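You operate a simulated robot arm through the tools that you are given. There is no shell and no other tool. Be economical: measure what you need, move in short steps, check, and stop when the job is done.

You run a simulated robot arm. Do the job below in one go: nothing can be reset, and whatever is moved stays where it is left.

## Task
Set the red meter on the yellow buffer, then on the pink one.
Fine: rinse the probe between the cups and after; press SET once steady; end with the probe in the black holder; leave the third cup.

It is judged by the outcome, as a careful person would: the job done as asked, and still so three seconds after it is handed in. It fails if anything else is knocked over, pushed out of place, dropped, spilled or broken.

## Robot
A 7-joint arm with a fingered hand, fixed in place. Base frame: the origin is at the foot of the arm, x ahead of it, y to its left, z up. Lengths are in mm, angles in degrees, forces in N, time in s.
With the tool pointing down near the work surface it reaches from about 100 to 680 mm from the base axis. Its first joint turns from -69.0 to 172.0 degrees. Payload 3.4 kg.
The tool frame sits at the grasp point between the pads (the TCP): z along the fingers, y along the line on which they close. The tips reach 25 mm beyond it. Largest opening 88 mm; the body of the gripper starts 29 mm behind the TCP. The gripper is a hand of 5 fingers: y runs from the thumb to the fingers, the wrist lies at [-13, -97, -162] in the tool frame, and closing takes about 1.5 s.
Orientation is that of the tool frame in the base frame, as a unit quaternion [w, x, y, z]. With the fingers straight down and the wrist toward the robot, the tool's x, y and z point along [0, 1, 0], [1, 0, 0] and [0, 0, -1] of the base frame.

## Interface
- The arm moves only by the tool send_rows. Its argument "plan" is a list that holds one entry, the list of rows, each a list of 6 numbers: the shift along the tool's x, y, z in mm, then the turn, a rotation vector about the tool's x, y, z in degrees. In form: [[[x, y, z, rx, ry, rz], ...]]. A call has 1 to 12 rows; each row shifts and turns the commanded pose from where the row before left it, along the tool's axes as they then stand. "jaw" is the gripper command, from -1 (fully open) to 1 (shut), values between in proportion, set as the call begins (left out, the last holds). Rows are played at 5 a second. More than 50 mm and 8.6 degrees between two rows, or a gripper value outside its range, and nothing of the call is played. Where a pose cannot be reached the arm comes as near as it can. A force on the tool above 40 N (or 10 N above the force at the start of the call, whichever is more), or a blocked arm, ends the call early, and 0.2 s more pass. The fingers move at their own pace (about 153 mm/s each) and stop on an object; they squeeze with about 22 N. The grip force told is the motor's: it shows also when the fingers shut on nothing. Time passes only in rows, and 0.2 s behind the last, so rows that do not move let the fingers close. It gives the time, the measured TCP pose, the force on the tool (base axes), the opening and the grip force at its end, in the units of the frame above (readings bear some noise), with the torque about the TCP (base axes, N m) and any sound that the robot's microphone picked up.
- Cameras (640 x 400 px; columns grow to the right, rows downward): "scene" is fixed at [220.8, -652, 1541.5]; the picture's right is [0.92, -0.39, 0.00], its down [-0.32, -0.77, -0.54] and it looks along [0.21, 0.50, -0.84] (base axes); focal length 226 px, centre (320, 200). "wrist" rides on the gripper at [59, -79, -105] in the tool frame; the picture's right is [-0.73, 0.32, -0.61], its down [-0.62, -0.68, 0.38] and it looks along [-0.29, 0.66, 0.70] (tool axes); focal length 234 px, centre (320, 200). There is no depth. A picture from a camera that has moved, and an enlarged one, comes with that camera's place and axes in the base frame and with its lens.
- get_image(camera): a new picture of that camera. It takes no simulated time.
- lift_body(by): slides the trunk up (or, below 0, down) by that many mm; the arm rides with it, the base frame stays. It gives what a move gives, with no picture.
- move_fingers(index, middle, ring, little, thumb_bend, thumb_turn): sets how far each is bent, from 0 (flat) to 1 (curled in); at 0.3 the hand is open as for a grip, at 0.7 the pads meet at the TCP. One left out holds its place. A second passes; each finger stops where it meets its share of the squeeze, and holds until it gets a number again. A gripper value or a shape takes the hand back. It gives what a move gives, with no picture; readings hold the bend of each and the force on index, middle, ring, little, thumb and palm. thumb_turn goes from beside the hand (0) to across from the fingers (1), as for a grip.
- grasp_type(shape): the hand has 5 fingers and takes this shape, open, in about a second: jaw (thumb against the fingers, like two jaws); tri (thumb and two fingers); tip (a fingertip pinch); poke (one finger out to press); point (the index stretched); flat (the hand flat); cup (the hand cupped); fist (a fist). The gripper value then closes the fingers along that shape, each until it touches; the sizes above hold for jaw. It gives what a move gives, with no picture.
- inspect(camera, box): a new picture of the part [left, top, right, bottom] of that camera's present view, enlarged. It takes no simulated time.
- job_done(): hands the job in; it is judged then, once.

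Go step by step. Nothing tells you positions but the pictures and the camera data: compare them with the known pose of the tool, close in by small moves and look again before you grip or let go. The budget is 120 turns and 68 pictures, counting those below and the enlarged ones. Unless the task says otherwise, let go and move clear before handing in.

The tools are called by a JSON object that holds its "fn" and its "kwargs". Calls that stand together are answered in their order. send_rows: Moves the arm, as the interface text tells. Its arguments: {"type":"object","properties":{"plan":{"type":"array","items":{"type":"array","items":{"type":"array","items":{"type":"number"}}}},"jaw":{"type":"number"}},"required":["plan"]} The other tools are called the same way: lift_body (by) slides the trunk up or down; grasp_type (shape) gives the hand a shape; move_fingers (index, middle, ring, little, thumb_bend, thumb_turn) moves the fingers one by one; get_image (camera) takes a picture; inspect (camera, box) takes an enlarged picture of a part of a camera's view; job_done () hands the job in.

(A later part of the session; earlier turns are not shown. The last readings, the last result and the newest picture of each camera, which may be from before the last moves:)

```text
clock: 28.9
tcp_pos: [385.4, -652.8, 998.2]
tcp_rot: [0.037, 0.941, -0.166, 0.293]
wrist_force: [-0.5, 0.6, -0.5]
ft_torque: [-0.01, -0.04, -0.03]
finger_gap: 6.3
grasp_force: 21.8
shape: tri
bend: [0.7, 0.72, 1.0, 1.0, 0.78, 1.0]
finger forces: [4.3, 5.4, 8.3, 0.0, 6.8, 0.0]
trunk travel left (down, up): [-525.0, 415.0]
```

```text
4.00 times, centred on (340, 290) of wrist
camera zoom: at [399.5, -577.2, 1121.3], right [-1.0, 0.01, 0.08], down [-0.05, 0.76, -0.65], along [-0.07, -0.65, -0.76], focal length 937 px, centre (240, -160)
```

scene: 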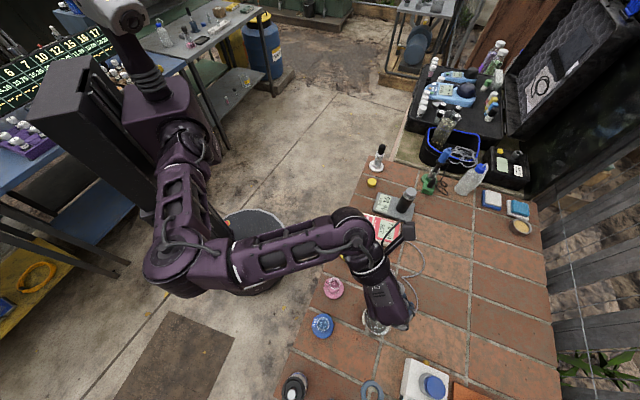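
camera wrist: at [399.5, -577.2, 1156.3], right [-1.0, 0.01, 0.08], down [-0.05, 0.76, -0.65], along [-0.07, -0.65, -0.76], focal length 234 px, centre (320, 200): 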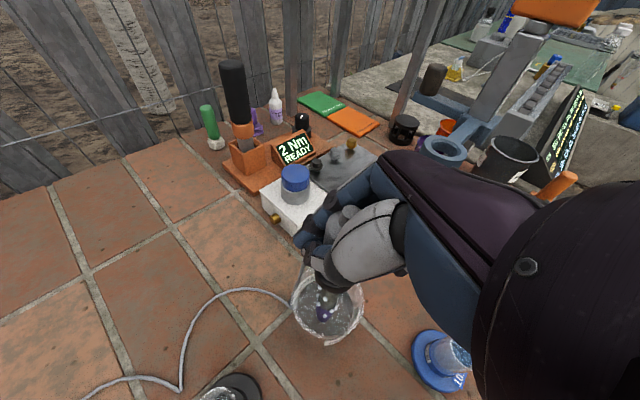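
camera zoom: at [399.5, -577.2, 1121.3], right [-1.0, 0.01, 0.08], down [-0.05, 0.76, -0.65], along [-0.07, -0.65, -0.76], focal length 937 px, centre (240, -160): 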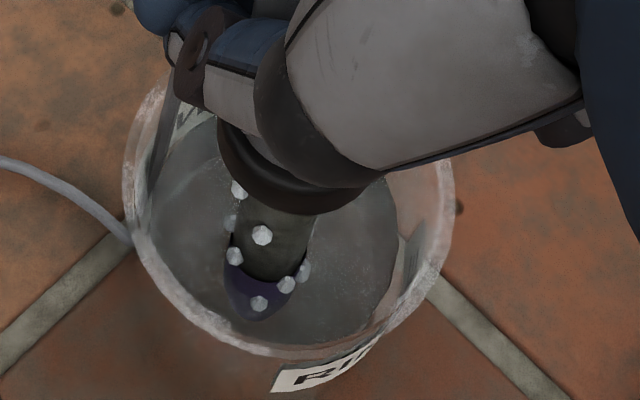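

The tip is just entering the water, with white beads of residue still on it. I'll go 15 mm deeper and swish gently.

{"fn": "lift_body", "kwargs": {"by": -15}}

{"fn": "send_rows", "kwargs": {"plan": [[[0, 6, 0, 0, 0, 0], [0, -6, 0, 0, 0, 0], [0, -6, 0, 0, 0, 0], [0, 6, 0, 0, 0, 0], [0, 6, 0, 0, 0, 0], [0, -6, 0, 0, 0, 0], [0, -6, 0, 0, 0, 0], [0, 6, 0, 0, 0, 0], [0, 0, 0, 0, 0, 0]]]}}

{"fn": "inspect", "kwargs": {"camera": "wrist", "box": [260, 240, 420, 340]}}

```text
clock: 29.5
tcp_pos: [385.2, -651.2, 984.2]
tcp_rot: [0.037, 0.94, -0.166, 0.294]
wrist_force: [-0.8, -0.8, 3.6]
ft_torque: [-0.01, 0.02, 0.01]
finger_gap: 6.2
grasp_force: 22.0
shape: tri
bend: [0.7, 0.72, 1.0, 1.0, 0.79, 1.0]
finger forces: [4.6, 6.2, 8.3, 0.0, 6.6, 0.1]
trunk travel left (down, up): [-510.0, 430.0]
```

```text
clock: 31.5
tcp_pos: [384.8, -650.9, 984.3]
tcp_rot: [0.037, 0.941, -0.165, 0.294]
wrist_force: [1.3, -0.1, 5.3]
ft_torque: [0.06, -0.01, -0.01]
finger_gap: 6.5
grasp_force: 22.3
shape: tri
bend: [0.7, 0.72, 1.0, 1.0, 0.79, 1.0]
finger forces: [4.8, 6.6, 8.9, 0.0, 6.8, 0.1]
trunk travel left (down, up): [-510.0, 430.0]
```

```text
4.00 times, centred on (340, 290) of wrist
camera zoom: at [398.7, -576.3, 1106.6], right [-1.0, 0.01, 0.08], down [-0.05, 0.76, -0.65], along [-0.07, -0.65, -0.76], focal length 937 px, centre (240, -160)
```

zoom: 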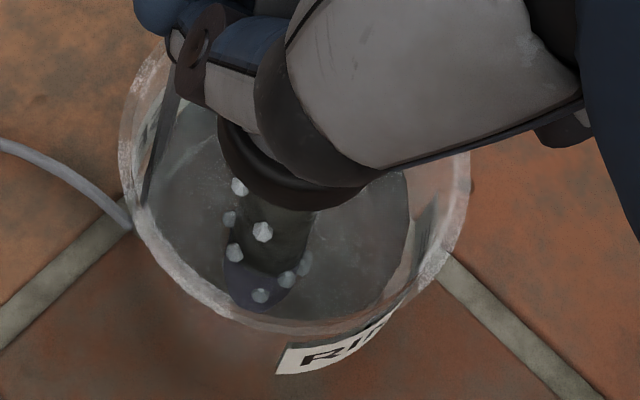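

The tip touched the bowl floor lightly. I'll rise 8 mm, so it stays submerged, and swish longer.

{"fn": "lift_body", "kwargs": {"by": 8}}

{"fn": "send_rows", "kwargs": {"plan": [[[0, 6, 0, 0, 0, 0], [5, 0, 0, 0, 0, 0], [0, -6, 0, 0, 0, 0], [0, -6, 0, 0, 0, 0], [-5, 0, 0, 0, 0, 0], [0, 6, 0, 0, 0, 0], [0, 6, 0, 0, 0, 0], [5, 0, 0, 0, 0, 0], [0, -6, 0, 0, 0, 0], [0, -6, 0, 0, 0, 0], [-5, 6, 0, 0, 0, 0], [0, 0, 0, 0, 0, 0]]]}}

{"fn": "inspect", "kwargs": {"camera": "wrist", "box": [260, 240, 420, 340]}}

```text
clock: 32.1
tcp_pos: [385.4, -651.3, 991.6]
tcp_rot: [0.037, 0.941, -0.166, 0.293]
wrist_force: [-0.9, -1.3, -0.6]
ft_torque: [0.02, -0.04, -0.01]
finger_gap: 6.2
grasp_force: 21.8
shape: tri
bend: [0.7, 0.72, 1.0, 1.0, 0.79, 1.0]
finger forces: [4.8, 5.8, 9.7, 0.0, 6.5, 0.1]
trunk travel left (down, up): [-518.0, 422.0]
```

```text
clock: 34.7
tcp_pos: [386.4, -652.4, 991.5]
tcp_rot: [0.038, 0.941, -0.166, 0.294]
wrist_force: [-0.1, 0.6, -0.4]
ft_torque: [0.0, 0.01, 0.0]
finger_gap: 6.5
grasp_force: 21.7
shape: tri
bend: [0.7, 0.72, 1.0, 1.0, 0.79, 1.0]
finger forces: [4.7, 5.8, 9.8, 0.1, 6.6, 0.1]
trunk travel left (down, up): [-518.0, 422.0]
```

```text
4.00 times, centred on (340, 290) of wrist
camera zoom: at [399.9, -577.6, 1113.9], right [-1.0, 0.01, 0.08], down [-0.05, 0.76, -0.65], along [-0.07, -0.65, -0.76], focal length 937 px, centre (240, -160)
```

zoom: 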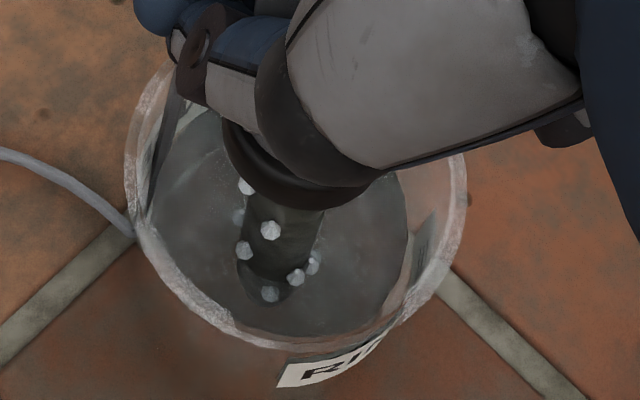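

The purple film is gone, so the tip is rinsed. I'll lift out and carry it to above the pink cup (about (312,-538), rim about z 924).

{"fn": "lift_body", "kwargs": {"by": 100}}

{"fn": "send_rows", "kwargs": {"plan": [[[-20.2, -21.8, -13.1, 0, 0, 0], [-20.2, -21.8, -13.1, 0, 0, 0], [-20.2, -21.8, -13.1, 0, 0, 0], [-20.2, -21.8, -13.1, 0, 0, 0], [0, 0, 0, 0, 0, 0]]]}}

{"fn": "inspect", "kwargs": {"camera": "scene", "box": [290, 250, 370, 300]}}

{"fn": "inspect", "kwargs": {"camera": "wrist", "box": [260, 240, 420, 340]}}

```text
clock: 36.0
tcp_pos: [385.4, -651.9, 1091.4]
tcp_rot: [0.037, 0.941, -0.166, 0.294]
wrist_force: [-0.1, -0.3, -1.1]
ft_torque: [0.01, -0.01, -0.03]
finger_gap: 6.2
grasp_force: 22.1
shape: tri
bend: [0.7, 0.72, 1.0, 1.0, 0.79, 1.0]
finger forces: [4.6, 5.7, 9.8, 0.0, 6.5, 0.0]
trunk travel left (down, up): [-618.0, 322.0]
```

```text
clock: 37.2
tcp_pos: [323.4, -538.4, 1090.9]
tcp_rot: [0.036, 0.941, -0.166, 0.294]
wrist_force: [0.5, -0.7, -0.7]
ft_torque: [0.04, -0.01, 0.0]
finger_gap: 6.0
grasp_force: 21.5
shape: tri
bend: [0.7, 0.72, 1.0, 1.0, 0.79, 1.0]
finger forces: [4.6, 5.8, 9.2, 0.0, 6.6, 0.1]
trunk travel left (down, up): [-618.0, 322.0]
```

```text
8.00 times, centred on (330, 275) of scene
camera zoom: at [220.8, -652.0, 1541.5], right [0.92, -0.39, 0.0], down [-0.32, -0.77, -0.54], along [0.21, 0.5, -0.84], focal length 1808 px, centre (240, -400)
```

zoom: 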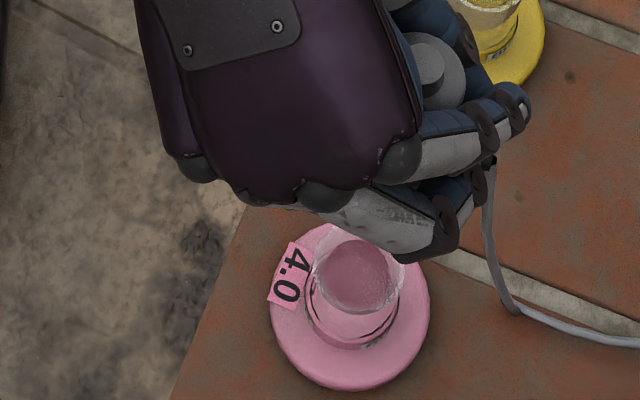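

```text
4.00 times, centred on (340, 290) of wrist
camera zoom: at [337.8, -464.8, 1213.4], right [-1.0, 0.01, 0.08], down [-0.05, 0.76, -0.65], along [-0.07, -0.65, -0.76], focal length 937 px, centre (240, -160)
```

zoom: 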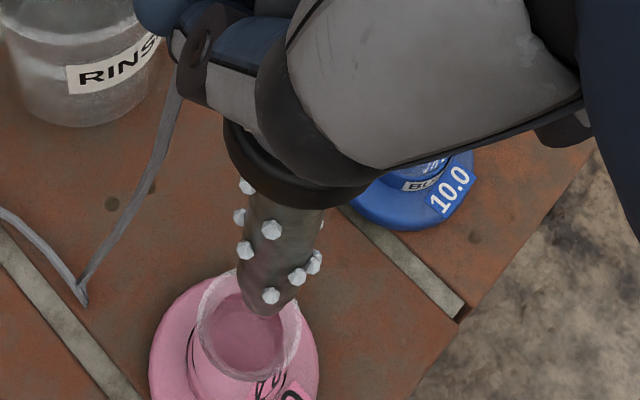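

The wrist camera now shows tip and pink rim together. The tip looks about 4 mm too far in +y, so I'll correct and go down part-way to just above the rim.

{"fn": "send_rows", "kwargs": {"plan": [[[1.2, 3.8, 0.7, 0, 0, 0], [0, 0, 0, 0, 0, 0]]]}}

{"fn": "lift_body", "kwargs": {"by": -20}}

{"fn": "inspect", "kwargs": {"camera": "wrist", "box": [290, 270, 370, 320]}}

```text
clock: 37.8
tcp_pos: [323.7, -543.3, 1091.4]
tcp_rot: [0.037, 0.941, -0.166, 0.294]
wrist_force: [0.7, -0.3, -1.3]
ft_torque: [-0.02, 0.02, 0.0]
finger_gap: 6.2
grasp_force: 22.0
shape: tri
bend: [0.7, 0.72, 1.0, 1.0, 0.79, 1.0]
finger forces: [4.7, 5.9, 9.2, 0.1, 6.6, 0.1]
trunk travel left (down, up): [-618.0, 322.0]
```

```text
clock: 38.5
tcp_pos: [323.9, -543.1, 1072.0]
tcp_rot: [0.037, 0.941, -0.166, 0.294]
wrist_force: [0.1, -0.1, -1.4]
ft_torque: [0.01, 0.0, 0.0]
finger_gap: 6.2
grasp_force: 22.0
shape: tri
bend: [0.7, 0.72, 1.0, 1.0, 0.79, 1.0]
finger forces: [4.6, 5.8, 9.2, 0.0, 6.5, 0.0]
trunk travel left (down, up): [-598.0, 342.0]
```

```text
8.00 times, centred on (330, 295) of wrist
camera zoom: at [337.6, -468.4, 1194.2], right [-1.0, 0.01, 0.08], down [-0.05, 0.76, -0.65], along [-0.07, -0.65, -0.76], focal length 1873 px, centre (240, -560)
```

zoom: 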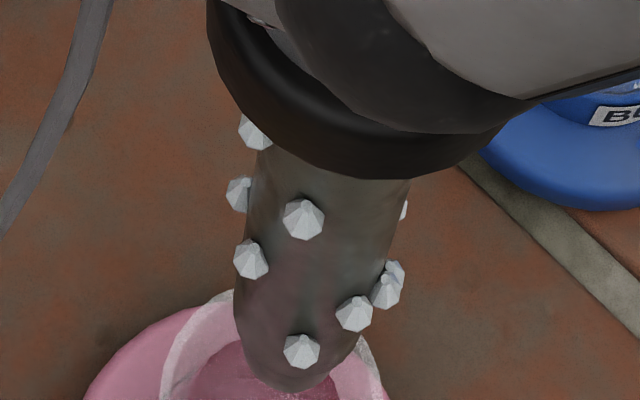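

{"fn": "send_rows", "kwargs": {"plan": [[[0.6, 1.9, 0.3, 0, 0, 0], [0, 0, 0, 0, 0, 0]]]}}

{"fn": "lift_body", "kwargs": {"by": -10}}

{"fn": "inspect", "kwargs": {"camera": "wrist", "box": [280, 270, 376, 330]}}

{"fn": "inspect", "kwargs": {"camera": "scene", "box": [300, 260, 364, 300]}}

```text
clock: 39.1
tcp_pos: [323.4, -545.9, 1071.2]
tcp_rot: [0.036, 0.941, -0.167, 0.293]
wrist_force: [-0.1, -1.1, -0.9]
ft_torque: [-0.01, -0.01, 0.04]
finger_gap: 6.4
grasp_force: 21.9
shape: tri
bend: [0.7, 0.72, 1.0, 1.0, 0.79, 1.0]
finger forces: [4.6, 5.7, 9.2, 0.1, 6.5, 0.0]
trunk travel left (down, up): [-598.0, 342.0]
```

```text
clock: 39.6
tcp_pos: [323.0, -546.1, 1060.5]
tcp_rot: [0.038, 0.941, -0.166, 0.294]
wrist_force: [0.2, 0.0, 0.0]
ft_torque: [0.02, 0.01, -0.02]
finger_gap: 6.5
grasp_force: 21.7
shape: tri
bend: [0.7, 0.72, 1.0, 1.0, 0.79, 1.0]
finger forces: [4.7, 5.9, 9.1, 0.1, 6.6, 0.0]
trunk travel left (down, up): [-588.0, 352.0]
```

```text
6.67 times, centred on (328, 300) of wrist
camera zoom: at [337.8, -470.7, 1184.2], right [-1.0, 0.01, 0.08], down [-0.05, 0.76, -0.65], along [-0.07, -0.65, -0.76], focal length 1561 px, centre (267, -467)
```

zoom: 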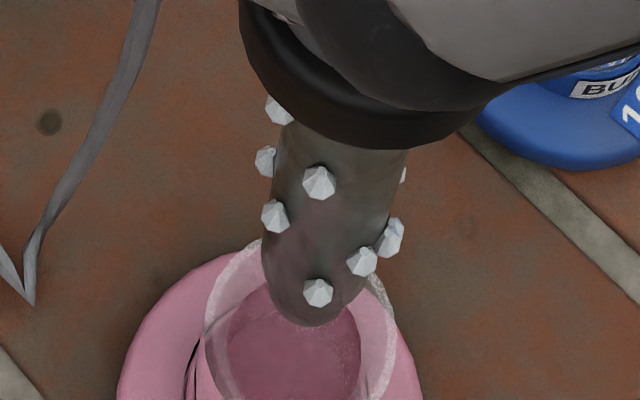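

```text
10.00 times, centred on (332, 280) of scene
camera zoom: at [220.8, -652.0, 1541.5], right [0.92, -0.39, 0.0], down [-0.32, -0.77, -0.54], along [0.21, 0.5, -0.84], focal length 2260 px, centre (200, -600)
```

zoom: 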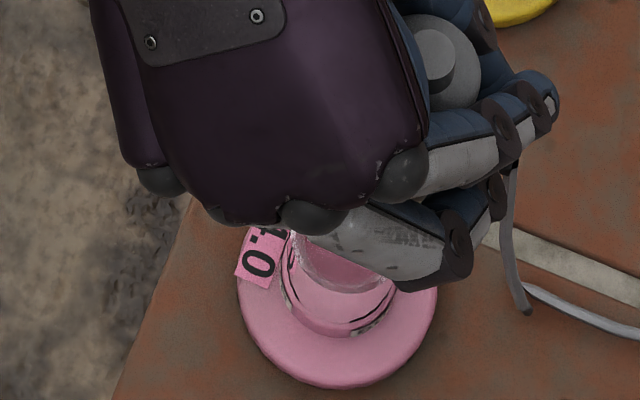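

Tip looks centred on the rim. I'll lower in small steps watching force.

{"fn": "lift_body", "kwargs": {"by": -10}}

{"fn": "lift_body", "kwargs": {"by": -8}}

{"fn": "inspect", "kwargs": {"camera": "wrist", "box": [280, 270, 376, 330]}}

```text
clock: 40.2
tcp_pos: [324.1, -545.7, 1051.5]
tcp_rot: [0.037, 0.941, -0.166, 0.294]
wrist_force: [-1.0, -0.3, -0.9]
ft_torque: [-0.02, -0.02, -0.04]
finger_gap: 6.3
grasp_force: 22.1
shape: tri
bend: [0.7, 0.72, 1.0, 1.0, 0.79, 1.0]
finger forces: [4.6, 5.8, 9.1, 0.0, 6.5, 0.0]
trunk travel left (down, up): [-578.0, 362.0]
```

```text
clock: 40.8
tcp_pos: [323.2, -544.5, 1042.8]
tcp_rot: [0.037, 0.941, -0.166, 0.293]
wrist_force: [-0.1, -0.4, -1.0]
ft_torque: [0.03, -0.03, -0.02]
finger_gap: 6.3
grasp_force: 22.1
shape: tri
bend: [0.7, 0.72, 1.0, 1.0, 0.79, 1.0]
finger forces: [4.6, 5.8, 9.1, 0.1, 6.6, 0.0]
trunk travel left (down, up): [-570.0, 370.0]
```

```text
6.67 times, centred on (328, 300) of wrist
camera zoom: at [337.7, -470.7, 1166.3], right [-1.0, 0.01, 0.08], down [-0.05, 0.76, -0.65], along [-0.07, -0.65, -0.76], focal length 1561 px, centre (267, -467)
```

zoom: 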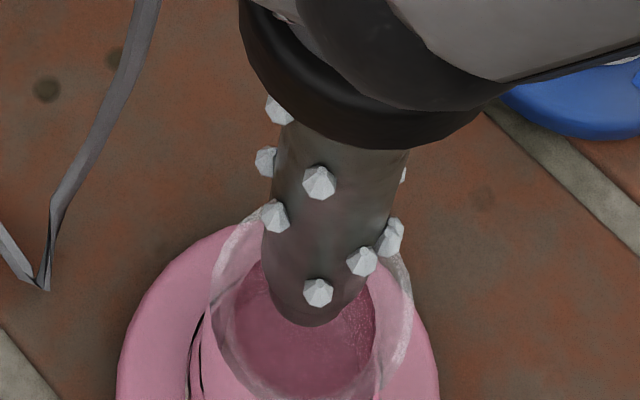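

{"fn": "lift_body", "kwargs": {"by": -12}}

{"fn": "inspect", "kwargs": {"camera": "wrist", "box": [280, 270, 376, 330]}}

```text
clock: 41.4
tcp_pos: [322.9, -545.3, 1031.8]
tcp_rot: [0.036, 0.941, -0.166, 0.294]
wrist_force: [-0.4, -0.1, -0.9]
ft_torque: [0.01, 0.03, 0.01]
finger_gap: 6.1
grasp_force: 22.4
shape: tri
bend: [0.7, 0.72, 1.0, 1.0, 0.79, 1.0]
finger forces: [4.6, 5.8, 9.2, 0.1, 6.7, 0.0]
trunk travel left (down, up): [-558.0, 382.0]
```

```text
6.67 times, centred on (328, 300) of wrist
camera zoom: at [337.7, -470.6, 1154.3], right [-1.0, 0.01, 0.08], down [-0.05, 0.76, -0.65], along [-0.07, -0.65, -0.76], focal length 1561 px, centre (267, -467)
```

zoom: 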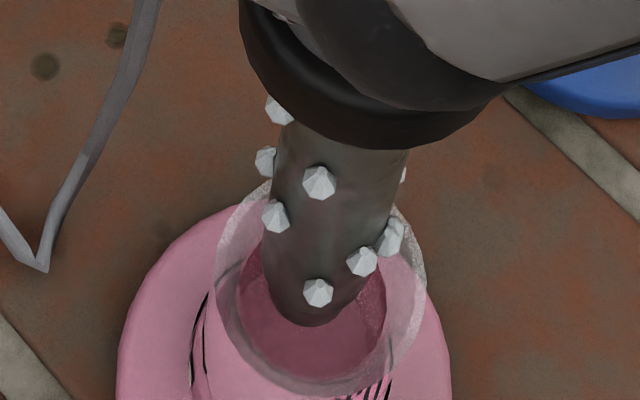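

The tip is inside the glass with no contact. I'll continue down until the collar seats on the rim.

{"fn": "lift_body", "kwargs": {"by": -15}}

{"fn": "lift_body", "kwargs": {"by": -8}}

{"fn": "inspect", "kwargs": {"camera": "wrist", "box": [280, 250, 376, 310]}}

```text
clock: 42.0
tcp_pos: [324.3, -546.0, 1015.9]
tcp_rot: [0.037, 0.941, -0.166, 0.294]
wrist_force: [-0.1, -0.3, -1.2]
ft_torque: [0.03, -0.03, -0.01]
finger_gap: 6.1
grasp_force: 22.0
shape: tri
bend: [0.7, 0.72, 1.0, 1.0, 0.79, 1.0]
finger forces: [4.6, 5.9, 9.1, 0.1, 6.6, 0.1]
trunk travel left (down, up): [-543.0, 397.0]
```

```text
clock: 42.6
tcp_pos: [323.9, -545.2, 1008.9]
tcp_rot: [0.036, 0.941, -0.166, 0.294]
wrist_force: [-0.6, -1.1, 0.0]
ft_torque: [-0.03, -0.01, 0.02]
finger_gap: 6.0
grasp_force: 22.2
shape: tri
bend: [0.7, 0.72, 1.0, 1.0, 0.79, 1.0]
finger forces: [4.6, 5.8, 9.1, 0.0, 6.6, 0.0]
trunk travel left (down, up): [-535.0, 405.0]
```

```text
6.67 times, centred on (328, 280) of wrist
camera zoom: at [337.7, -470.7, 1131.3], right [-1.0, 0.01, 0.08], down [-0.05, 0.76, -0.65], along [-0.07, -0.65, -0.76], focal length 1561 px, centre (267, -333)
```

zoom: 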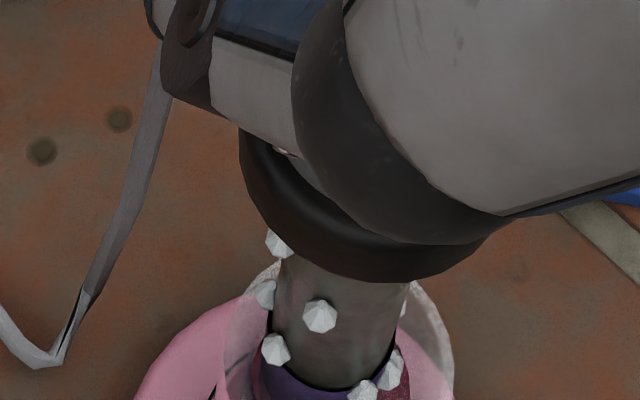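

{"fn": "lift_body", "kwargs": {"by": -6}}

{"fn": "lift_body", "kwargs": {"by": -4}}

{"fn": "inspect", "kwargs": {"camera": "wrist", "box": [280, 250, 376, 310]}}

{"fn": "inspect", "kwargs": {"camera": "scene", "box": [300, 210, 428, 290]}}

```text
clock: 43.1
tcp_pos: [325.5, -546.1, 1002.4]
tcp_rot: [0.037, 0.941, -0.165, 0.294]
wrist_force: [0.0, 0.4, -1.5]
ft_torque: [0.0, -0.03, -0.02]
finger_gap: 6.1
grasp_force: 21.7
shape: tri
bend: [0.7, 0.72, 1.0, 1.0, 0.79, 1.0]
finger forces: [4.6, 5.9, 9.3, 0.0, 6.6, 0.1]
trunk travel left (down, up): [-529.0, 411.0]
```

```text
clock: 43.7
tcp_pos: [323.2, -545.1, 998.3]
tcp_rot: [0.037, 0.941, -0.165, 0.294]
wrist_force: [0.7, -0.2, -0.5]
ft_torque: [0.05, -0.05, -0.01]
finger_gap: 6.3
grasp_force: 21.7
shape: tri
bend: [0.7, 0.72, 1.0, 1.0, 0.79, 1.0]
finger forces: [4.7, 5.8, 9.3, 0.0, 6.8, 0.0]
trunk travel left (down, up): [-525.0, 415.0]
```

```text
6.67 times, centred on (328, 280) of wrist
camera zoom: at [337.8, -470.7, 1121.2], right [-1.0, 0.01, 0.08], down [-0.05, 0.76, -0.65], along [-0.07, -0.65, -0.76], focal length 1561 px, centre (267, -333)
```

zoom: 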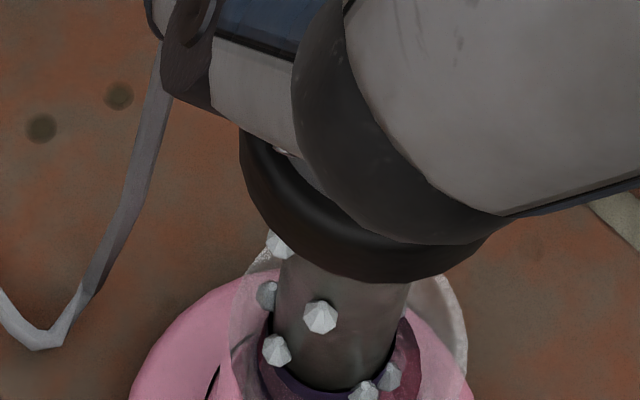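

```text
5.00 times, centred on (364, 250) of scene
camera zoom: at [220.8, -652.0, 1541.5], right [0.92, -0.39, 0.0], down [-0.32, -0.77, -0.54], along [0.21, 0.5, -0.84], focal length 1130 px, centre (100, -50)
```

zoom: 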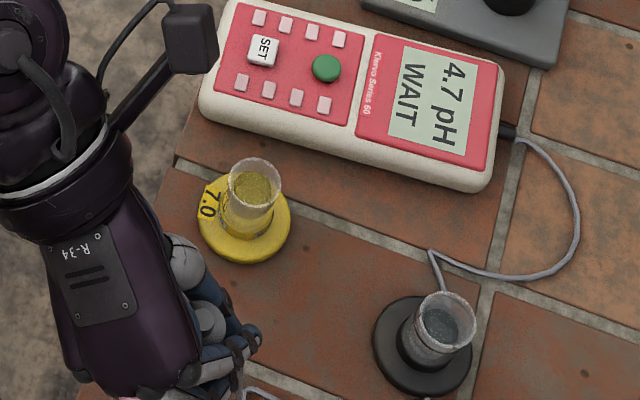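

The meter now reads 4.7 WAIT, so the probe is in the pink buffer. It should seat after roughly 15 mm more.

{"fn": "lift_body", "kwargs": {"by": -7}}

{"fn": "lift_body", "kwargs": {"by": -4}}

{"fn": "lift_body", "kwargs": {"by": -3}}

{"fn": "inspect", "kwargs": {"camera": "wrist", "box": [280, 230, 376, 290]}}

```text
clock: 44.2
tcp_pos: [323.9, -546.5, 991.4]
tcp_rot: [0.037, 0.94, -0.166, 0.294]
wrist_force: [0.1, 0.0, -0.2]
ft_torque: [0.01, 0.02, -0.01]
finger_gap: 6.1
grasp_force: 21.8
shape: tri
bend: [0.7, 0.72, 1.0, 1.0, 0.79, 1.0]
finger forces: [4.8, 5.9, 9.3, 0.0, 6.8, 0.0]
trunk travel left (down, up): [-518.0, 422.0]
```

```text
clock: 44.8
tcp_pos: [324.5, -544.1, 989.4]
tcp_rot: [0.037, 0.94, -0.166, 0.294]
wrist_force: [0.1, 0.4, 9.0]
ft_torque: [-0.01, 0.05, 0.01]
finger_gap: 6.4
grasp_force: 21.7
shape: tri
bend: [0.7, 0.72, 1.0, 1.0, 0.79, 1.0]
finger forces: [4.3, 6.2, 8.6, 0.0, 6.8, 0.1]
trunk travel left (down, up): [-514.0, 426.0]
```

```text
clock: 45.3
tcp_pos: [323.1, -543.9, 986.7]
tcp_rot: [0.039, 0.94, -0.166, 0.296]
wrist_force: [1.3, -0.5, 15.4]
ft_torque: [-0.01, -0.01, -0.05]
finger_gap: 6.5
grasp_force: 22.4
shape: tri
bend: [0.7, 0.73, 1.0, 1.0, 0.8, 1.0]
finger forces: [3.9, 8.2, 9.8, 0.0, 8.0, 0.1]
trunk travel left (down, up): [-511.0, 429.0]
```

```text
6.67 times, centred on (328, 260) of wrist
camera zoom: at [336.6, -468.8, 1109.5], right [-1.0, 0.01, 0.08], down [-0.04, 0.76, -0.65], along [-0.06, -0.65, -0.75], focal length 1561 px, centre (267, -200)
```

zoom: 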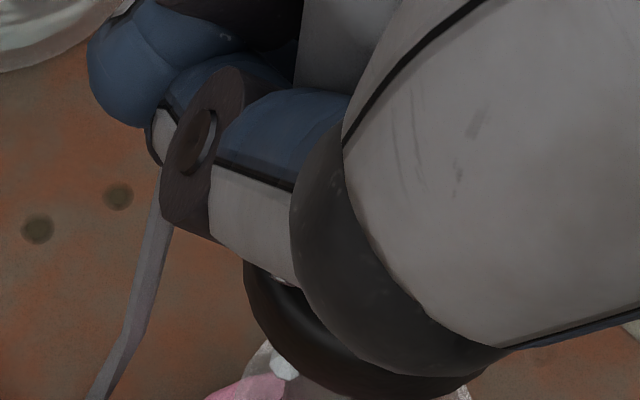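

Seated. I'll take the load off, then open slowly and check.

{"fn": "lift_body", "kwargs": {"by": 4}}

{"fn": "send_rows", "kwargs": {"plan": [[[0, 0, 0, 0, 0, 0], [0, 0, 0, 0, 0, 0], [0, 0, 0, 0, 0, 0], [0, 0, 0, 0, 0, 0]]], "jaw": 0.6}}

{"fn": "send_rows", "kwargs": {"plan": [[[0, 0, 0, 0, 0, 0], [0, 0, 0, 0, 0, 0], [0, 0, 0, 0, 0, 0], [0, 0, 0, 0, 0, 0], [0, 0, 0, 0, 0, 0]]], "jaw": 0.1}}

{"fn": "inspect", "kwargs": {"camera": "scene", "box": [280, 220, 408, 300]}}

{"fn": "inspect", "kwargs": {"camera": "wrist", "box": [240, 190, 400, 290]}}

```text
clock: 45.8
tcp_pos: [322.5, -544.3, 988.2]
tcp_rot: [0.037, 0.941, -0.166, 0.292]
wrist_force: [-0.1, -0.5, 1.2]
ft_torque: [0.0, -0.07, 0.0]
finger_gap: 6.1
grasp_force: 21.8
shape: tri
bend: [0.7, 0.73, 1.0, 1.0, 0.79, 1.0]
finger forces: [4.9, 7.1, 10.1, 0.1, 7.8, 0.0]
trunk travel left (down, up): [-515.0, 425.0]
```

```text
clock: 46.8
tcp_pos: [323.6, -546.0, 988.0]
tcp_rot: [0.037, 0.941, -0.166, 0.293]
wrist_force: [-0.6, 0.0, 0.5]
ft_torque: [0.02, 0.0, 0.03]
finger_gap: 17.5
grasp_force: 0.1
shape: tri
bend: [0.73, 0.59, 0.99, 0.99, 0.74, 1.0]
finger forces: [0.0, 0.0, 0.0, 0.0, 0.0, 0.0]
trunk travel left (down, up): [-515.0, 425.0]
```

```text
clock: 48.0
tcp_pos: [323.7, -545.5, 988.0]
tcp_rot: [0.036, 0.941, -0.167, 0.294]
wrist_force: [-0.3, -0.2, -0.5]
ft_torque: [0.0, 0.0, 0.0]
finger_gap: 39.1
grasp_force: 0.1
shape: tri
bend: [0.74, 0.47, 0.99, 0.99, 0.71, 1.0]
finger forces: [0.1, 0.0, 0.0, 0.0, 0.0, 0.0]
trunk travel left (down, up): [-515.0, 425.0]
```

```text
5.00 times, centred on (344, 260) of scene
camera zoom: at [220.8, -652.0, 1541.5], right [0.92, -0.39, 0.0], down [-0.32, -0.77, -0.54], along [0.21, 0.5, -0.84], focal length 1130 px, centre (200, -100)
```

zoom: 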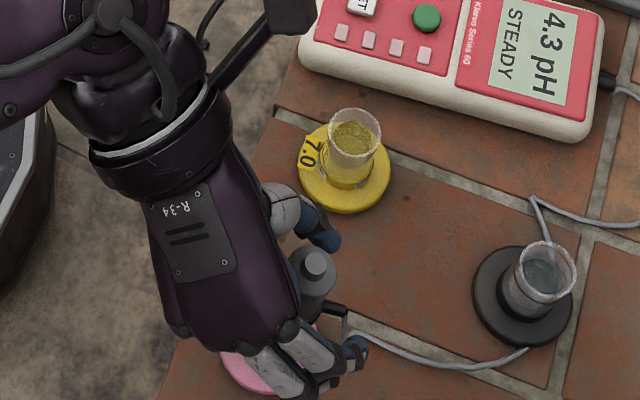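

```text
4.00 times, centred on (320, 240) of wrist
camera zoom: at [337.7, -470.7, 1111.3], right [-1.0, 0.01, 0.08], down [-0.05, 0.76, -0.65], along [-0.07, -0.65, -0.76], focal length 937 px, centre (320, 40)
```

zoom: 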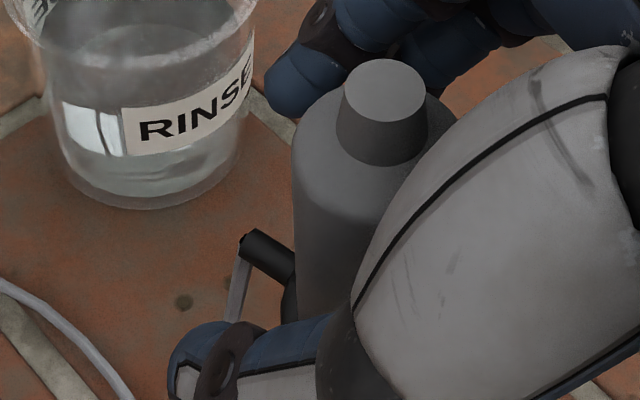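

It reads 4.3 STEADY and the probe stands by itself. I'll open fully and back off along the tool axis.

{"fn": "send_rows", "kwargs": {"plan": [[[0, 0, 0, 0, 0, 0], [0, 0, 0, 0, 0, 0], [0, 0, 0, 0, 0, 0], [0, 0, 0, 0, 0, 0], [0, 0, 0, 0, 0, 0]]], "jaw": -1}}

{"fn": "send_rows", "kwargs": {"plan": [[[0, 0, -15, 0, 0, 0], [0, 0, -25, 0, 0, 0], [0, 0, -30, 0, 0, 0], [0, 0, -40, 0, 0, 0], [0, 0, 0, 0, 0, 0]]]}}

{"fn": "inspect", "kwargs": {"camera": "scene", "box": [280, 220, 408, 300]}}

```text
clock: 49.2
tcp_pos: [323.4, -545.5, 989.3]
tcp_rot: [0.037, 0.941, -0.167, 0.294]
wrist_force: [0.3, 0.8, 0.6]
ft_torque: [0.0, 0.01, -0.03]
finger_gap: 87.8
grasp_force: 0.1
shape: tri
bend: [0.3, 0.3, 0.99, 0.99, 0.3, 0.98]
finger forces: [0.0, 0.0, 0.0, 0.1, 0.1, 0.0]
trunk travel left (down, up): [-515.0, 425.0]
```

```text
clock: 50.4
tcp_pos: [264.6, -526.8, 1077.1]
tcp_rot: [0.036, 0.941, -0.166, 0.294]
wrist_force: [-0.3, 0.3, -0.2]
ft_torque: [0.02, 0.02, -0.03]
finger_gap: 87.9
grasp_force: 0.0
shape: tri
bend: [0.3, 0.3, 0.99, 0.99, 0.3, 0.98]
finger forces: [0.1, 0.0, 0.0, 0.1, 0.0, 0.0]
trunk travel left (down, up): [-515.0, 425.0]
```

```text
5.00 times, centred on (344, 260) of scene
camera zoom: at [220.8, -652.0, 1541.5], right [0.92, -0.39, 0.0], down [-0.32, -0.77, -0.54], along [0.21, 0.5, -0.84], focal length 1130 px, centre (200, -100)
```

zoom: 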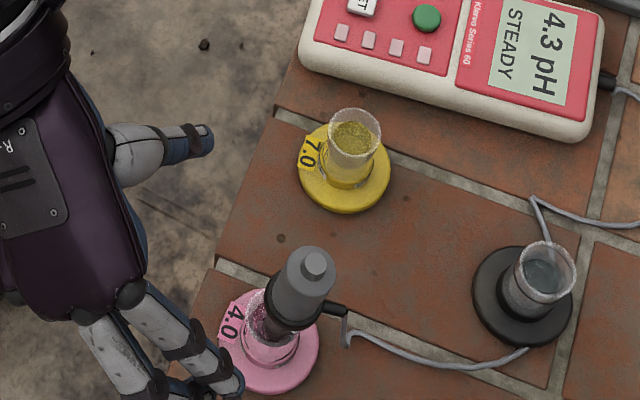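

The probe stands in the pink cup at 4.3 STEADY and nothing has shifted. I'll raise up, move off to the side and turn the hand back to pointing down.

{"fn": "lift_body", "kwargs": {"by": 100}}

{"fn": "send_rows", "kwargs": {"plan": [[[-10, -31, -6, 0, 0, 0], [-10, -31, -6, 0, 0, 0], [-10, -31, -6, 0, 0, 0], [0, 0, 0, -0.62, 2.8, -0.5], [0, 0, 0, -0.62, 2.8, -0.5], [0, 0, 0, 0, -8, 0], [0, 0, 0, 0, -8, 0], [0, 0, 0, 0, -8, 0], [0, 0, 0, 0, -8, 0], [0, 0, 0, 0, -8, 0], [0, 0, 0, 0, 0, 0]]]}}

{"fn": "send_rows", "kwargs": {"plan": [[[0, 0, 0, 0, 0, -8.5], [0, 0, 0, 0, 0, -8.5], [0, 0, 0, 0, 0, -8.5], [0, 0, 0, 0, 0, -8.5], [0, 0, 0, 0, 0, -8.5], [0, 0, 0, 0, 0, -8.5], [0, 0, 0, 0, 0, -8.5], [0, 0, 0, 0, 0, -8.5], [0, 0, 0, 0, 0, -8.5], [0, 0, 0, 0, 0, -8.5], [0, 0, 0, 0, 0, 0]]]}}

{"fn": "grasp_type", "kwargs": {"shape": "point"}}

```text
clock: 51.8
tcp_pos: [262.9, -525.7, 1176.1]
tcp_rot: [0.037, 0.941, -0.166, 0.293]
wrist_force: [0.6, 0.0, -0.6]
ft_torque: [-0.01, 0.0, 0.02]
finger_gap: 87.8
grasp_force: 0.1
shape: tri
bend: [0.3, 0.3, 0.99, 0.99, 0.3, 0.98]
finger forces: [0.0, 0.0, 0.0, 0.1, 0.0, 0.0]
trunk travel left (down, up): [-615.0, 325.0]
```

```text
clock: 54.1
tcp_pos: [277.7, -457.0, 1131.6]
tcp_rot: [-0.001, 0.986, -0.169, -0.001]
wrist_force: [0.2, -1.2, 0.0]
ft_torque: [0.03, -0.05, -0.01]
finger_gap: 88.1
grasp_force: 0.0
shape: tri
bend: [0.3, 0.3, 0.99, 0.99, 0.3, 0.98]
finger forces: [0.0, 0.0, 0.0, 0.0, 0.0, 0.0]
out of reach, approached as far as the arm can: row 8, 9, 10
trunk travel left (down, up): [-615.0, 325.0]
```

```text
clock: 56.5
tcp_pos: [277.4, -457.7, 1131.3]
tcp_rot: [0.001, 0.841, 0.541, 0.001]
wrist_force: [0.7, -1.0, -0.7]
ft_torque: [-0.01, 0.04, -0.01]
finger_gap: 87.8
grasp_force: 0.0
shape: tri
bend: [0.3, 0.3, 0.99, 0.99, 0.3, 0.98]
finger forces: [0.0, 0.0, 0.0, 0.1, 0.0, 0.2]
trunk travel left (down, up): [-615.0, 325.0]
```

```text
clock: 57.5
tcp_pos: [277.4, -456.6, 1130.6]
tcp_rot: [0.0, 0.841, 0.542, -0.001]
wrist_force: [-0.3, 0.6, 0.1]
ft_torque: [-0.01, 0.03, 0.03]
finger_gap: 80.5
grasp_force: 0.0
shape: point
bend: [0.2, 1.0, 1.0, 1.0, 0.98, 0.88]
finger forces: [0.1, 0.0, 0.0, 0.1, 0.0, 0.0]
trunk travel left (down, up): [-615.0, 325.0]
```

Hand is pointing down again. I'll return to the known press position above SET (TCP about (395.5,-360.5)).

{"fn": "send_rows", "kwargs": {"plan": [[[34.3, 16.8, 0, 0, 0, 0], [34.3, 16.8, 0, 0, 0, 0], [34.3, 16.8, 0, 0, 0, 0], [34.3, 16.8, 0, 0, 0, 0], [0, 0, 0, 0, 0, 0]]]}}

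{"fn": "lift_body", "kwargs": {"by": -115}}

{"fn": "send_rows", "kwargs": {"plan": [[[0, 0, 0, 0, 0, 0], [0, 0, 30, 0, 0, 0], [0, 0, 30, 0, 0, 0], [0, 0, 25, 0, 0, 0], [0, 0, 0, 0, 0, 0]]]}}

{"fn": "inspect", "kwargs": {"camera": "scene", "box": [330, 190, 410, 240]}}

```text
clock: 58.6
tcp_pos: [394.6, -362.5, 1132.1]
tcp_rot: [0.0, 0.842, 0.54, 0.001]
wrist_force: [-0.1, -0.5, -0.9]
ft_torque: [0.01, 0.02, 0.04]
finger_gap: 80.3
grasp_force: 0.1
shape: point
bend: [0.2, 1.0, 1.0, 1.0, 0.98, 0.88]
finger forces: [0.1, 0.1, 0.1, 0.0, 0.0, 0.0]
trunk travel left (down, up): [-615.0, 325.0]
```

```text
clock: 60.1
tcp_pos: [395.9, -361.5, 1019.6]
tcp_rot: [0.001, 0.841, 0.542, -0.001]
wrist_force: [0.2, 0.0, -0.7]
ft_torque: [0.0, -0.02, 0.01]
finger_gap: 80.7
grasp_force: 0.1
shape: point
bend: [0.2, 1.0, 1.0, 1.0, 0.98, 0.88]
finger forces: [0.1, 0.0, 0.1, 0.1, 0.1, 0.1]
trunk travel left (down, up): [-500.0, 440.0]
```

```text
clock: 61.3
tcp_pos: [395.3, -361.4, 932.9]
tcp_rot: [0.0, 0.84, 0.542, 0.0]
wrist_force: [-0.3, 0.1, 0.2]
ft_torque: [-0.01, -0.03, 0.01]
finger_gap: 80.6
grasp_force: 0.1
shape: point
bend: [0.2, 1.0, 1.0, 1.0, 0.98, 0.88]
finger forces: [0.0, 0.1, 0.1, 0.0, 0.0, 0.0]
trunk travel left (down, up): [-500.0, 440.0]
```

```text
8.00 times, centred on (370, 215) of scene
camera zoom: at [220.8, -652.0, 1541.5], right [0.92, -0.39, 0.0], down [-0.32, -0.77, -0.54], along [0.21, 0.5, -0.84], focal length 1808 px, centre (-80, 80)
```

zoom: 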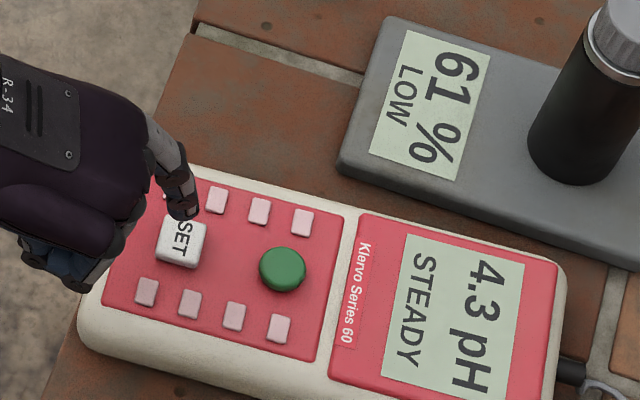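

Same position as before and still 4.3 STEADY. Pressing down gently.

{"fn": "send_rows", "kwargs": {"plan": [[[0, 0, 6, 0, 0, 0], [0, 0, 6, 0, 0, 0], [0, 0, 6, 0, 0, 0], [0, 0, 3, 0, 0, 0], [0, 0, 2, 0, 0, 0]]]}}

{"fn": "send_rows", "kwargs": {"plan": [[[0, 0, 1, 0, 0, 0], [0, 0, 1, 0, 0, 0], [0, 0, 1, 0, 0, 0]]]}}

```text
clock: 62.5
tcp_pos: [396.1, -362.9, 909.8]
tcp_rot: [0.001, 0.84, 0.542, 0.0]
wrist_force: [0.1, 0.2, 1.0]
ft_torque: [0.0, -0.05, 0.0]
finger_gap: 80.6
grasp_force: 0.2
shape: point
bend: [0.2, 1.0, 1.0, 1.0, 0.98, 0.88]
finger forces: [0.2, 0.1, 0.0, 0.0, 0.1, 0.1]
trunk travel left (down, up): [-500.0, 440.0]
```

```text
clock: 63.3
tcp_pos: [396.1, -360.7, 908.6]
tcp_rot: [0.0, 0.84, 0.542, 0.0]
wrist_force: [0.1, -0.3, 1.2]
ft_torque: [0.01, -0.06, -0.02]
finger_gap: 0.0
grasp_force: 0.1
shape: point
bend: [0.2, 1.0, 1.0, 1.0, 0.98, 0.88]
finger forces: [1.1, 0.0, 0.0, 0.0, 0.0, 0.1]
trunk travel left (down, up): [-500.0, 440.0]
```

{"fn": "send_rows", "kwargs": {"plan": [[[0, 0, 1, 0, 0, 0], [0, 0, 0, 0, 0, 0]]]}}

```text
clock: 63.9
tcp_pos: [396.2, -361.8, 906.8]
tcp_rot: [0.0, 0.84, 0.542, -0.001]
wrist_force: [-0.7, 0.4, 1.8]
ft_torque: [-0.01, -0.08, 0.04]
finger_gap: 0.0
grasp_force: 0.0
shape: point
bend: [0.2, 1.0, 1.0, 1.0, 0.98, 0.88]
finger forces: [1.4, 0.0, 0.0, 0.0, 0.0, 0.0]
trunk travel left (down, up): [-500.0, 440.0]
heard: click
```

The click was heard. I'll lift straight off and check the display.

{"fn": "send_rows", "kwargs": {"plan": [[[0, 0, -6, 0, 0, 0], [0, 0, -30, 0, 0, 0], [0, 0, -40, 0, 0, 0], [0, 0, -40, 0, 0, 0], [0, 0, 0, 0, 0, 0]]]}}

{"fn": "inspect", "kwargs": {"camera": "scene", "box": [290, 190, 450, 290]}}

```text
clock: 65.1
tcp_pos: [396.5, -364.0, 1022.8]
tcp_rot: [0.0, 0.84, 0.542, 0.0]
wrist_force: [0.0, -0.9, 0.4]
ft_torque: [0.03, 0.04, -0.01]
finger_gap: 0.1
grasp_force: 0.1
shape: point
bend: [0.2, 1.0, 1.0, 1.0, 0.98, 0.88]
finger forces: [0.0, 0.0, 0.0, 0.0, 0.0, 0.0]
trunk travel left (down, up): [-500.0, 440.0]
```

```text
4.00 times, centred on (370, 240) of scene
camera zoom: at [220.8, -652.0, 1541.5], right [0.92, -0.39, 0.0], down [-0.32, -0.77, -0.54], along [0.21, 0.5, -0.84], focal length 904 px, centre (120, 40)
```

zoom: 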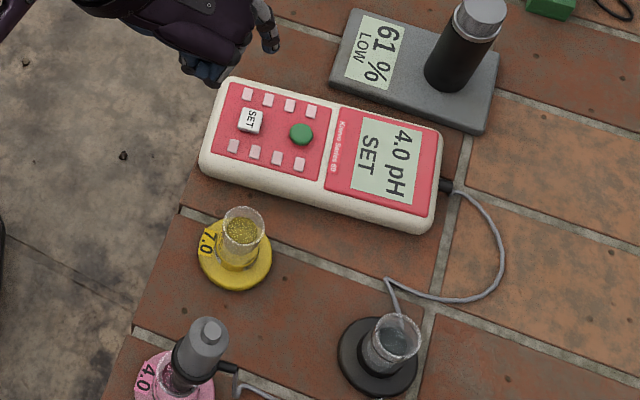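

It shows 4.0 pH SET. Now I'll retrace to the gripping orientation and retake the probe with the same grasp pose I released it from.

{"fn": "lift_body", "kwargs": {"by": 115}}

{"fn": "send_rows", "kwargs": {"plan": [[[-34.3, -16.8, 0, 0, 0, 0], [-34.3, -16.8, 0, 0, 0, 0], [-34.3, -16.8, 0, 0, 0, 0], [-34.3, -16.8, 0, 0, 0, 0], [0, 0, 0, 0, 0, 0]]]}}

{"fn": "grasp_type", "kwargs": {"shape": "tri"}}

{"fn": "send_rows", "kwargs": {"plan": [[[0, 0, 0, 0, 0, 8.5], [0, 0, 0, 0, 0, 8.5], [0, 0, 0, 0, 0, 8.5], [0, 0, 0, 0, 0, 8.5], [0, 0, 0, 0, 0, 8.5], [0, 0, 0, 0, 0, 8.5], [0, 0, 0, 0, 0, 8.5], [0, 0, 0, 0, 0, 8.5], [0, 0, 0, 0, 0, 8.5], [0, 0, 0, 0, 0, 8.5], [0, 0, 0, 0, 0, 0]]], "jaw": -1}}

{"fn": "send_rows", "kwargs": {"plan": [[[0, 0, 0, 0, 8, 0], [0, 0, 0, 0, 8, 0], [0, 0, 0, 0, 8, 0], [0, 0, 0, 0, 8, 0], [0, 0, 0, 0, 8, 0], [0, 0, 0, 0.62, -2.8, 0.5], [0, 0, 0, 0.62, -2.8, 0.5], [0, 0, 0, 0, 0, 0]]]}}

```text
clock: 66.6
tcp_pos: [396.7, -363.8, 1135.7]
tcp_rot: [0.001, 0.84, 0.542, 0.001]
wrist_force: [0.2, -0.1, 0.6]
ft_torque: [0.02, 0.01, 0.01]
finger_gap: 0.0
grasp_force: 0.0
shape: point
bend: [0.2, 1.0, 1.0, 1.0, 0.98, 0.88]
finger forces: [0.0, 0.0, 0.0, 0.1, 0.0, 0.0]
trunk travel left (down, up): [-615.0, 325.0]
```

```text
clock: 67.8
tcp_pos: [278.9, -461.1, 1138.5]
tcp_rot: [0.0, 0.84, 0.542, 0.001]
wrist_force: [0.2, 0.3, 0.1]
ft_torque: [0.01, -0.01, -0.03]
finger_gap: 0.0
grasp_force: 0.0
shape: point
bend: [0.2, 1.0, 1.0, 1.0, 0.98, 0.88]
finger forces: [0.0, 0.0, 0.0, 0.1, 0.0, 0.1]
trunk travel left (down, up): [-615.0, 325.0]
```

```text
clock: 68.7
tcp_pos: [278.6, -461.7, 1139.2]
tcp_rot: [0.0, 0.841, 0.542, 0.0]
wrist_force: [-0.2, 0.3, 0.5]
ft_torque: [-0.03, 0.01, -0.01]
finger_gap: 87.8
grasp_force: 0.0
shape: tri
bend: [0.3, 0.3, 0.99, 0.99, 0.3, 0.97]
finger forces: [0.1, 0.0, 0.1, 0.0, 0.0, 0.0]
trunk travel left (down, up): [-615.0, 325.0]
```

```text
clock: 71.1
tcp_pos: [278.4, -461.9, 1134.2]
tcp_rot: [0.0, 0.986, -0.169, 0.001]
wrist_force: [-0.3, -0.7, -0.1]
ft_torque: [0.01, 0.04, 0.02]
finger_gap: 87.6
grasp_force: 0.1
shape: tri
bend: [0.3, 0.3, 0.99, 0.99, 0.3, 0.97]
finger forces: [0.1, 0.0, 0.1, 0.0, 0.0, 0.0]
trunk travel left (down, up): [-615.0, 325.0]
```

```text
clock: 72.9
tcp_pos: [278.3, -462.7, 1137.5]
tcp_rot: [0.037, 0.94, -0.166, 0.294]
wrist_force: [0.4, -1.4, -0.3]
ft_torque: [-0.02, 0.01, 0.02]
finger_gap: 87.8
grasp_force: 0.1
shape: tri
bend: [0.3, 0.3, 0.99, 0.99, 0.3, 0.97]
finger forces: [0.0, 0.0, 0.0, 0.0, 0.1, 0.0]
trunk travel left (down, up): [-615.0, 325.0]
```

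{"fn": "send_rows", "kwargs": {"plan": [[[4, 32.5, 1.6, 0, 0, 0], [4, 32.5, 1.6, 0, 0, 0], [0, 0, 0, 0, 0, 0]]]}}

{"fn": "lift_body", "kwargs": {"by": -60}}

{"fn": "inspect", "kwargs": {"camera": "scene", "box": [280, 220, 408, 300]}}

```text
clock: 73.7
tcp_pos: [264.6, -524.2, 1138.1]
tcp_rot: [0.037, 0.941, -0.166, 0.294]
wrist_force: [-1.0, -0.2, 0.0]
ft_torque: [0.01, -0.02, -0.01]
finger_gap: 87.7
grasp_force: 0.1
shape: tri
bend: [0.3, 0.3, 0.99, 0.99, 0.3, 0.97]
finger forces: [0.0, 0.1, 0.1, 0.0, 0.0, 0.0]
trunk travel left (down, up): [-615.0, 325.0]
```

```text
clock: 74.7
tcp_pos: [264.1, -525.7, 1078.4]
tcp_rot: [0.037, 0.941, -0.165, 0.293]
wrist_force: [-0.5, 0.4, 0.4]
ft_torque: [0.0, -0.02, -0.02]
finger_gap: 88.1
grasp_force: 0.0
shape: tri
bend: [0.3, 0.3, 0.99, 0.99, 0.3, 0.97]
finger forces: [0.0, 0.0, 0.1, 0.1, 0.0, 0.0]
trunk travel left (down, up): [-555.0, 385.0]
```

```text
5.00 times, centred on (344, 260) of scene
camera zoom: at [220.8, -652.0, 1541.5], right [0.92, -0.39, 0.0], down [-0.32, -0.77, -0.54], along [0.21, 0.5, -0.84], focal length 1130 px, centre (200, -100)
```

zoom: 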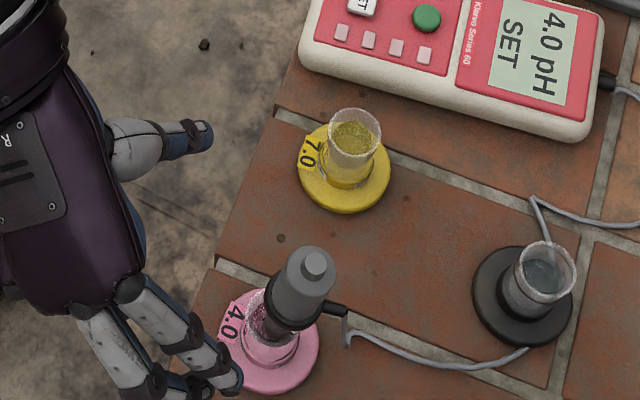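

The view is identical to the one after release. I'll advance 108 mm along the tool axis and close.

{"fn": "send_rows", "kwargs": {"plan": [[[0, -1, 38, 0, 0, 0], [0, 0, 30, 0, 0, 0], [0, 0, 25, 0, 0, 0], [0, 0, 15, 0, 0, 0], [0, 0, 0, 0, 0, 0]]]}}

{"fn": "send_rows", "kwargs": {"plan": [[[0, 0, 0, 0, 0, 0], [0, 0, 0, 0, 0, 0], [0, 0, 0, 0, 0, 0], [0, 0, 0, 0, 0, 0], [0, 0, 0, 0, 0, 0], [0, 0, 0, 0, 0, 0], [0, 0, 0, 0, 0, 0], [0, 0, 0, 0, 0, 0], [0, 0, 0, 0, 0, 0]]], "jaw": 1}}

{"fn": "lift_body", "kwargs": {"by": 30}}

```text
clock: 75.9
tcp_pos: [321.8, -542.0, 987.8]
tcp_rot: [0.037, 0.941, -0.166, 0.294]
wrist_force: [-0.6, 0.4, 0.3]
ft_torque: [0.0, 0.0, 0.04]
finger_gap: 88.0
grasp_force: 0.1
shape: tri
bend: [0.3, 0.3, 0.99, 0.99, 0.3, 0.97]
finger forces: [0.0, 0.0, 0.1, 0.0, 0.0, 0.0]
trunk travel left (down, up): [-555.0, 385.0]
```

```text
clock: 77.9
tcp_pos: [322.2, -541.5, 987.8]
tcp_rot: [0.037, 0.941, -0.166, 0.294]
wrist_force: [0.9, 0.2, -0.2]
ft_torque: [-0.02, -0.07, 0.01]
finger_gap: 5.7
grasp_force: 22.4
shape: tri
bend: [0.7, 0.72, 1.0, 1.0, 0.78, 1.0]
finger forces: [3.8, 5.5, 8.0, 0.0, 10.8, 0.1]
trunk travel left (down, up): [-555.0, 385.0]
```

```text
clock: 78.6
tcp_pos: [323.6, -542.8, 1017.6]
tcp_rot: [0.037, 0.94, -0.166, 0.294]
wrist_force: [0.1, 0.5, -1.3]
ft_torque: [-0.03, -0.04, -0.02]
finger_gap: 5.7
grasp_force: 22.1
shape: tri
bend: [0.7, 0.72, 1.0, 1.0, 0.78, 1.0]
finger forces: [4.0, 5.5, 8.0, 0.0, 10.8, 0.1]
trunk travel left (down, up): [-585.0, 355.0]
```

Gripped and clear of contact. Up, over to the rinse bowl, and down to the depth used before.

{"fn": "lift_body", "kwargs": {"by": 75}}

{"fn": "send_rows", "kwargs": {"plan": [[[20, 21, 12.9, 0, 0, 0], [20, 21, 12.9, 0, 0, 0], [20, 21, 12.9, 0, 0, 0], [20, 21, 12.9, 0, 0, 0], [0, 0, 0, 0, 0, 0]]]}}

{"fn": "lift_body", "kwargs": {"by": -40}}

{"fn": "inspect", "kwargs": {"camera": "wrist", "box": [260, 240, 420, 340]}}

```text
clock: 79.7
tcp_pos: [322.2, -543.2, 1092.9]
tcp_rot: [0.037, 0.941, -0.166, 0.293]
wrist_force: [0.1, 0.7, -0.5]
ft_torque: [0.01, -0.02, 0.02]
finger_gap: 5.3
grasp_force: 21.9
shape: tri
bend: [0.7, 0.72, 1.0, 1.0, 0.78, 1.0]
finger forces: [4.0, 5.2, 8.3, 0.0, 10.5, 0.0]
trunk travel left (down, up): [-660.0, 280.0]
```

```text
clock: 80.9
tcp_pos: [382.7, -654.7, 1092.9]
tcp_rot: [0.037, 0.941, -0.166, 0.293]
wrist_force: [0.1, 1.0, -1.3]
ft_torque: [0.01, -0.03, 0.02]
finger_gap: 5.4
grasp_force: 22.8
shape: tri
bend: [0.7, 0.72, 1.0, 1.0, 0.78, 1.0]
finger forces: [4.0, 5.4, 8.5, 0.0, 10.0, 0.0]
trunk travel left (down, up): [-660.0, 280.0]
```

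```text
clock: 81.8
tcp_pos: [382.1, -654.1, 1052.6]
tcp_rot: [0.037, 0.941, -0.166, 0.294]
wrist_force: [-0.6, 0.1, -0.3]
ft_torque: [0.0, 0.0, 0.0]
finger_gap: 5.5
grasp_force: 21.4
shape: tri
bend: [0.7, 0.72, 1.0, 1.0, 0.78, 1.0]
finger forces: [4.0, 5.3, 8.4, 0.0, 10.0, 0.1]
trunk travel left (down, up): [-620.0, 320.0]
```

```text
4.00 times, centred on (340, 290) of wrist
camera zoom: at [396.5, -579.7, 1175.5], right [-1.0, 0.01, 0.08], down [-0.05, 0.76, -0.65], along [-0.07, -0.65, -0.76], focal length 937 px, centre (240, -160)
```

zoom: 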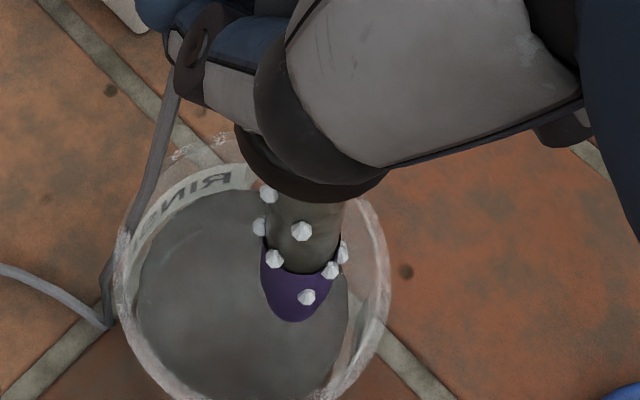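

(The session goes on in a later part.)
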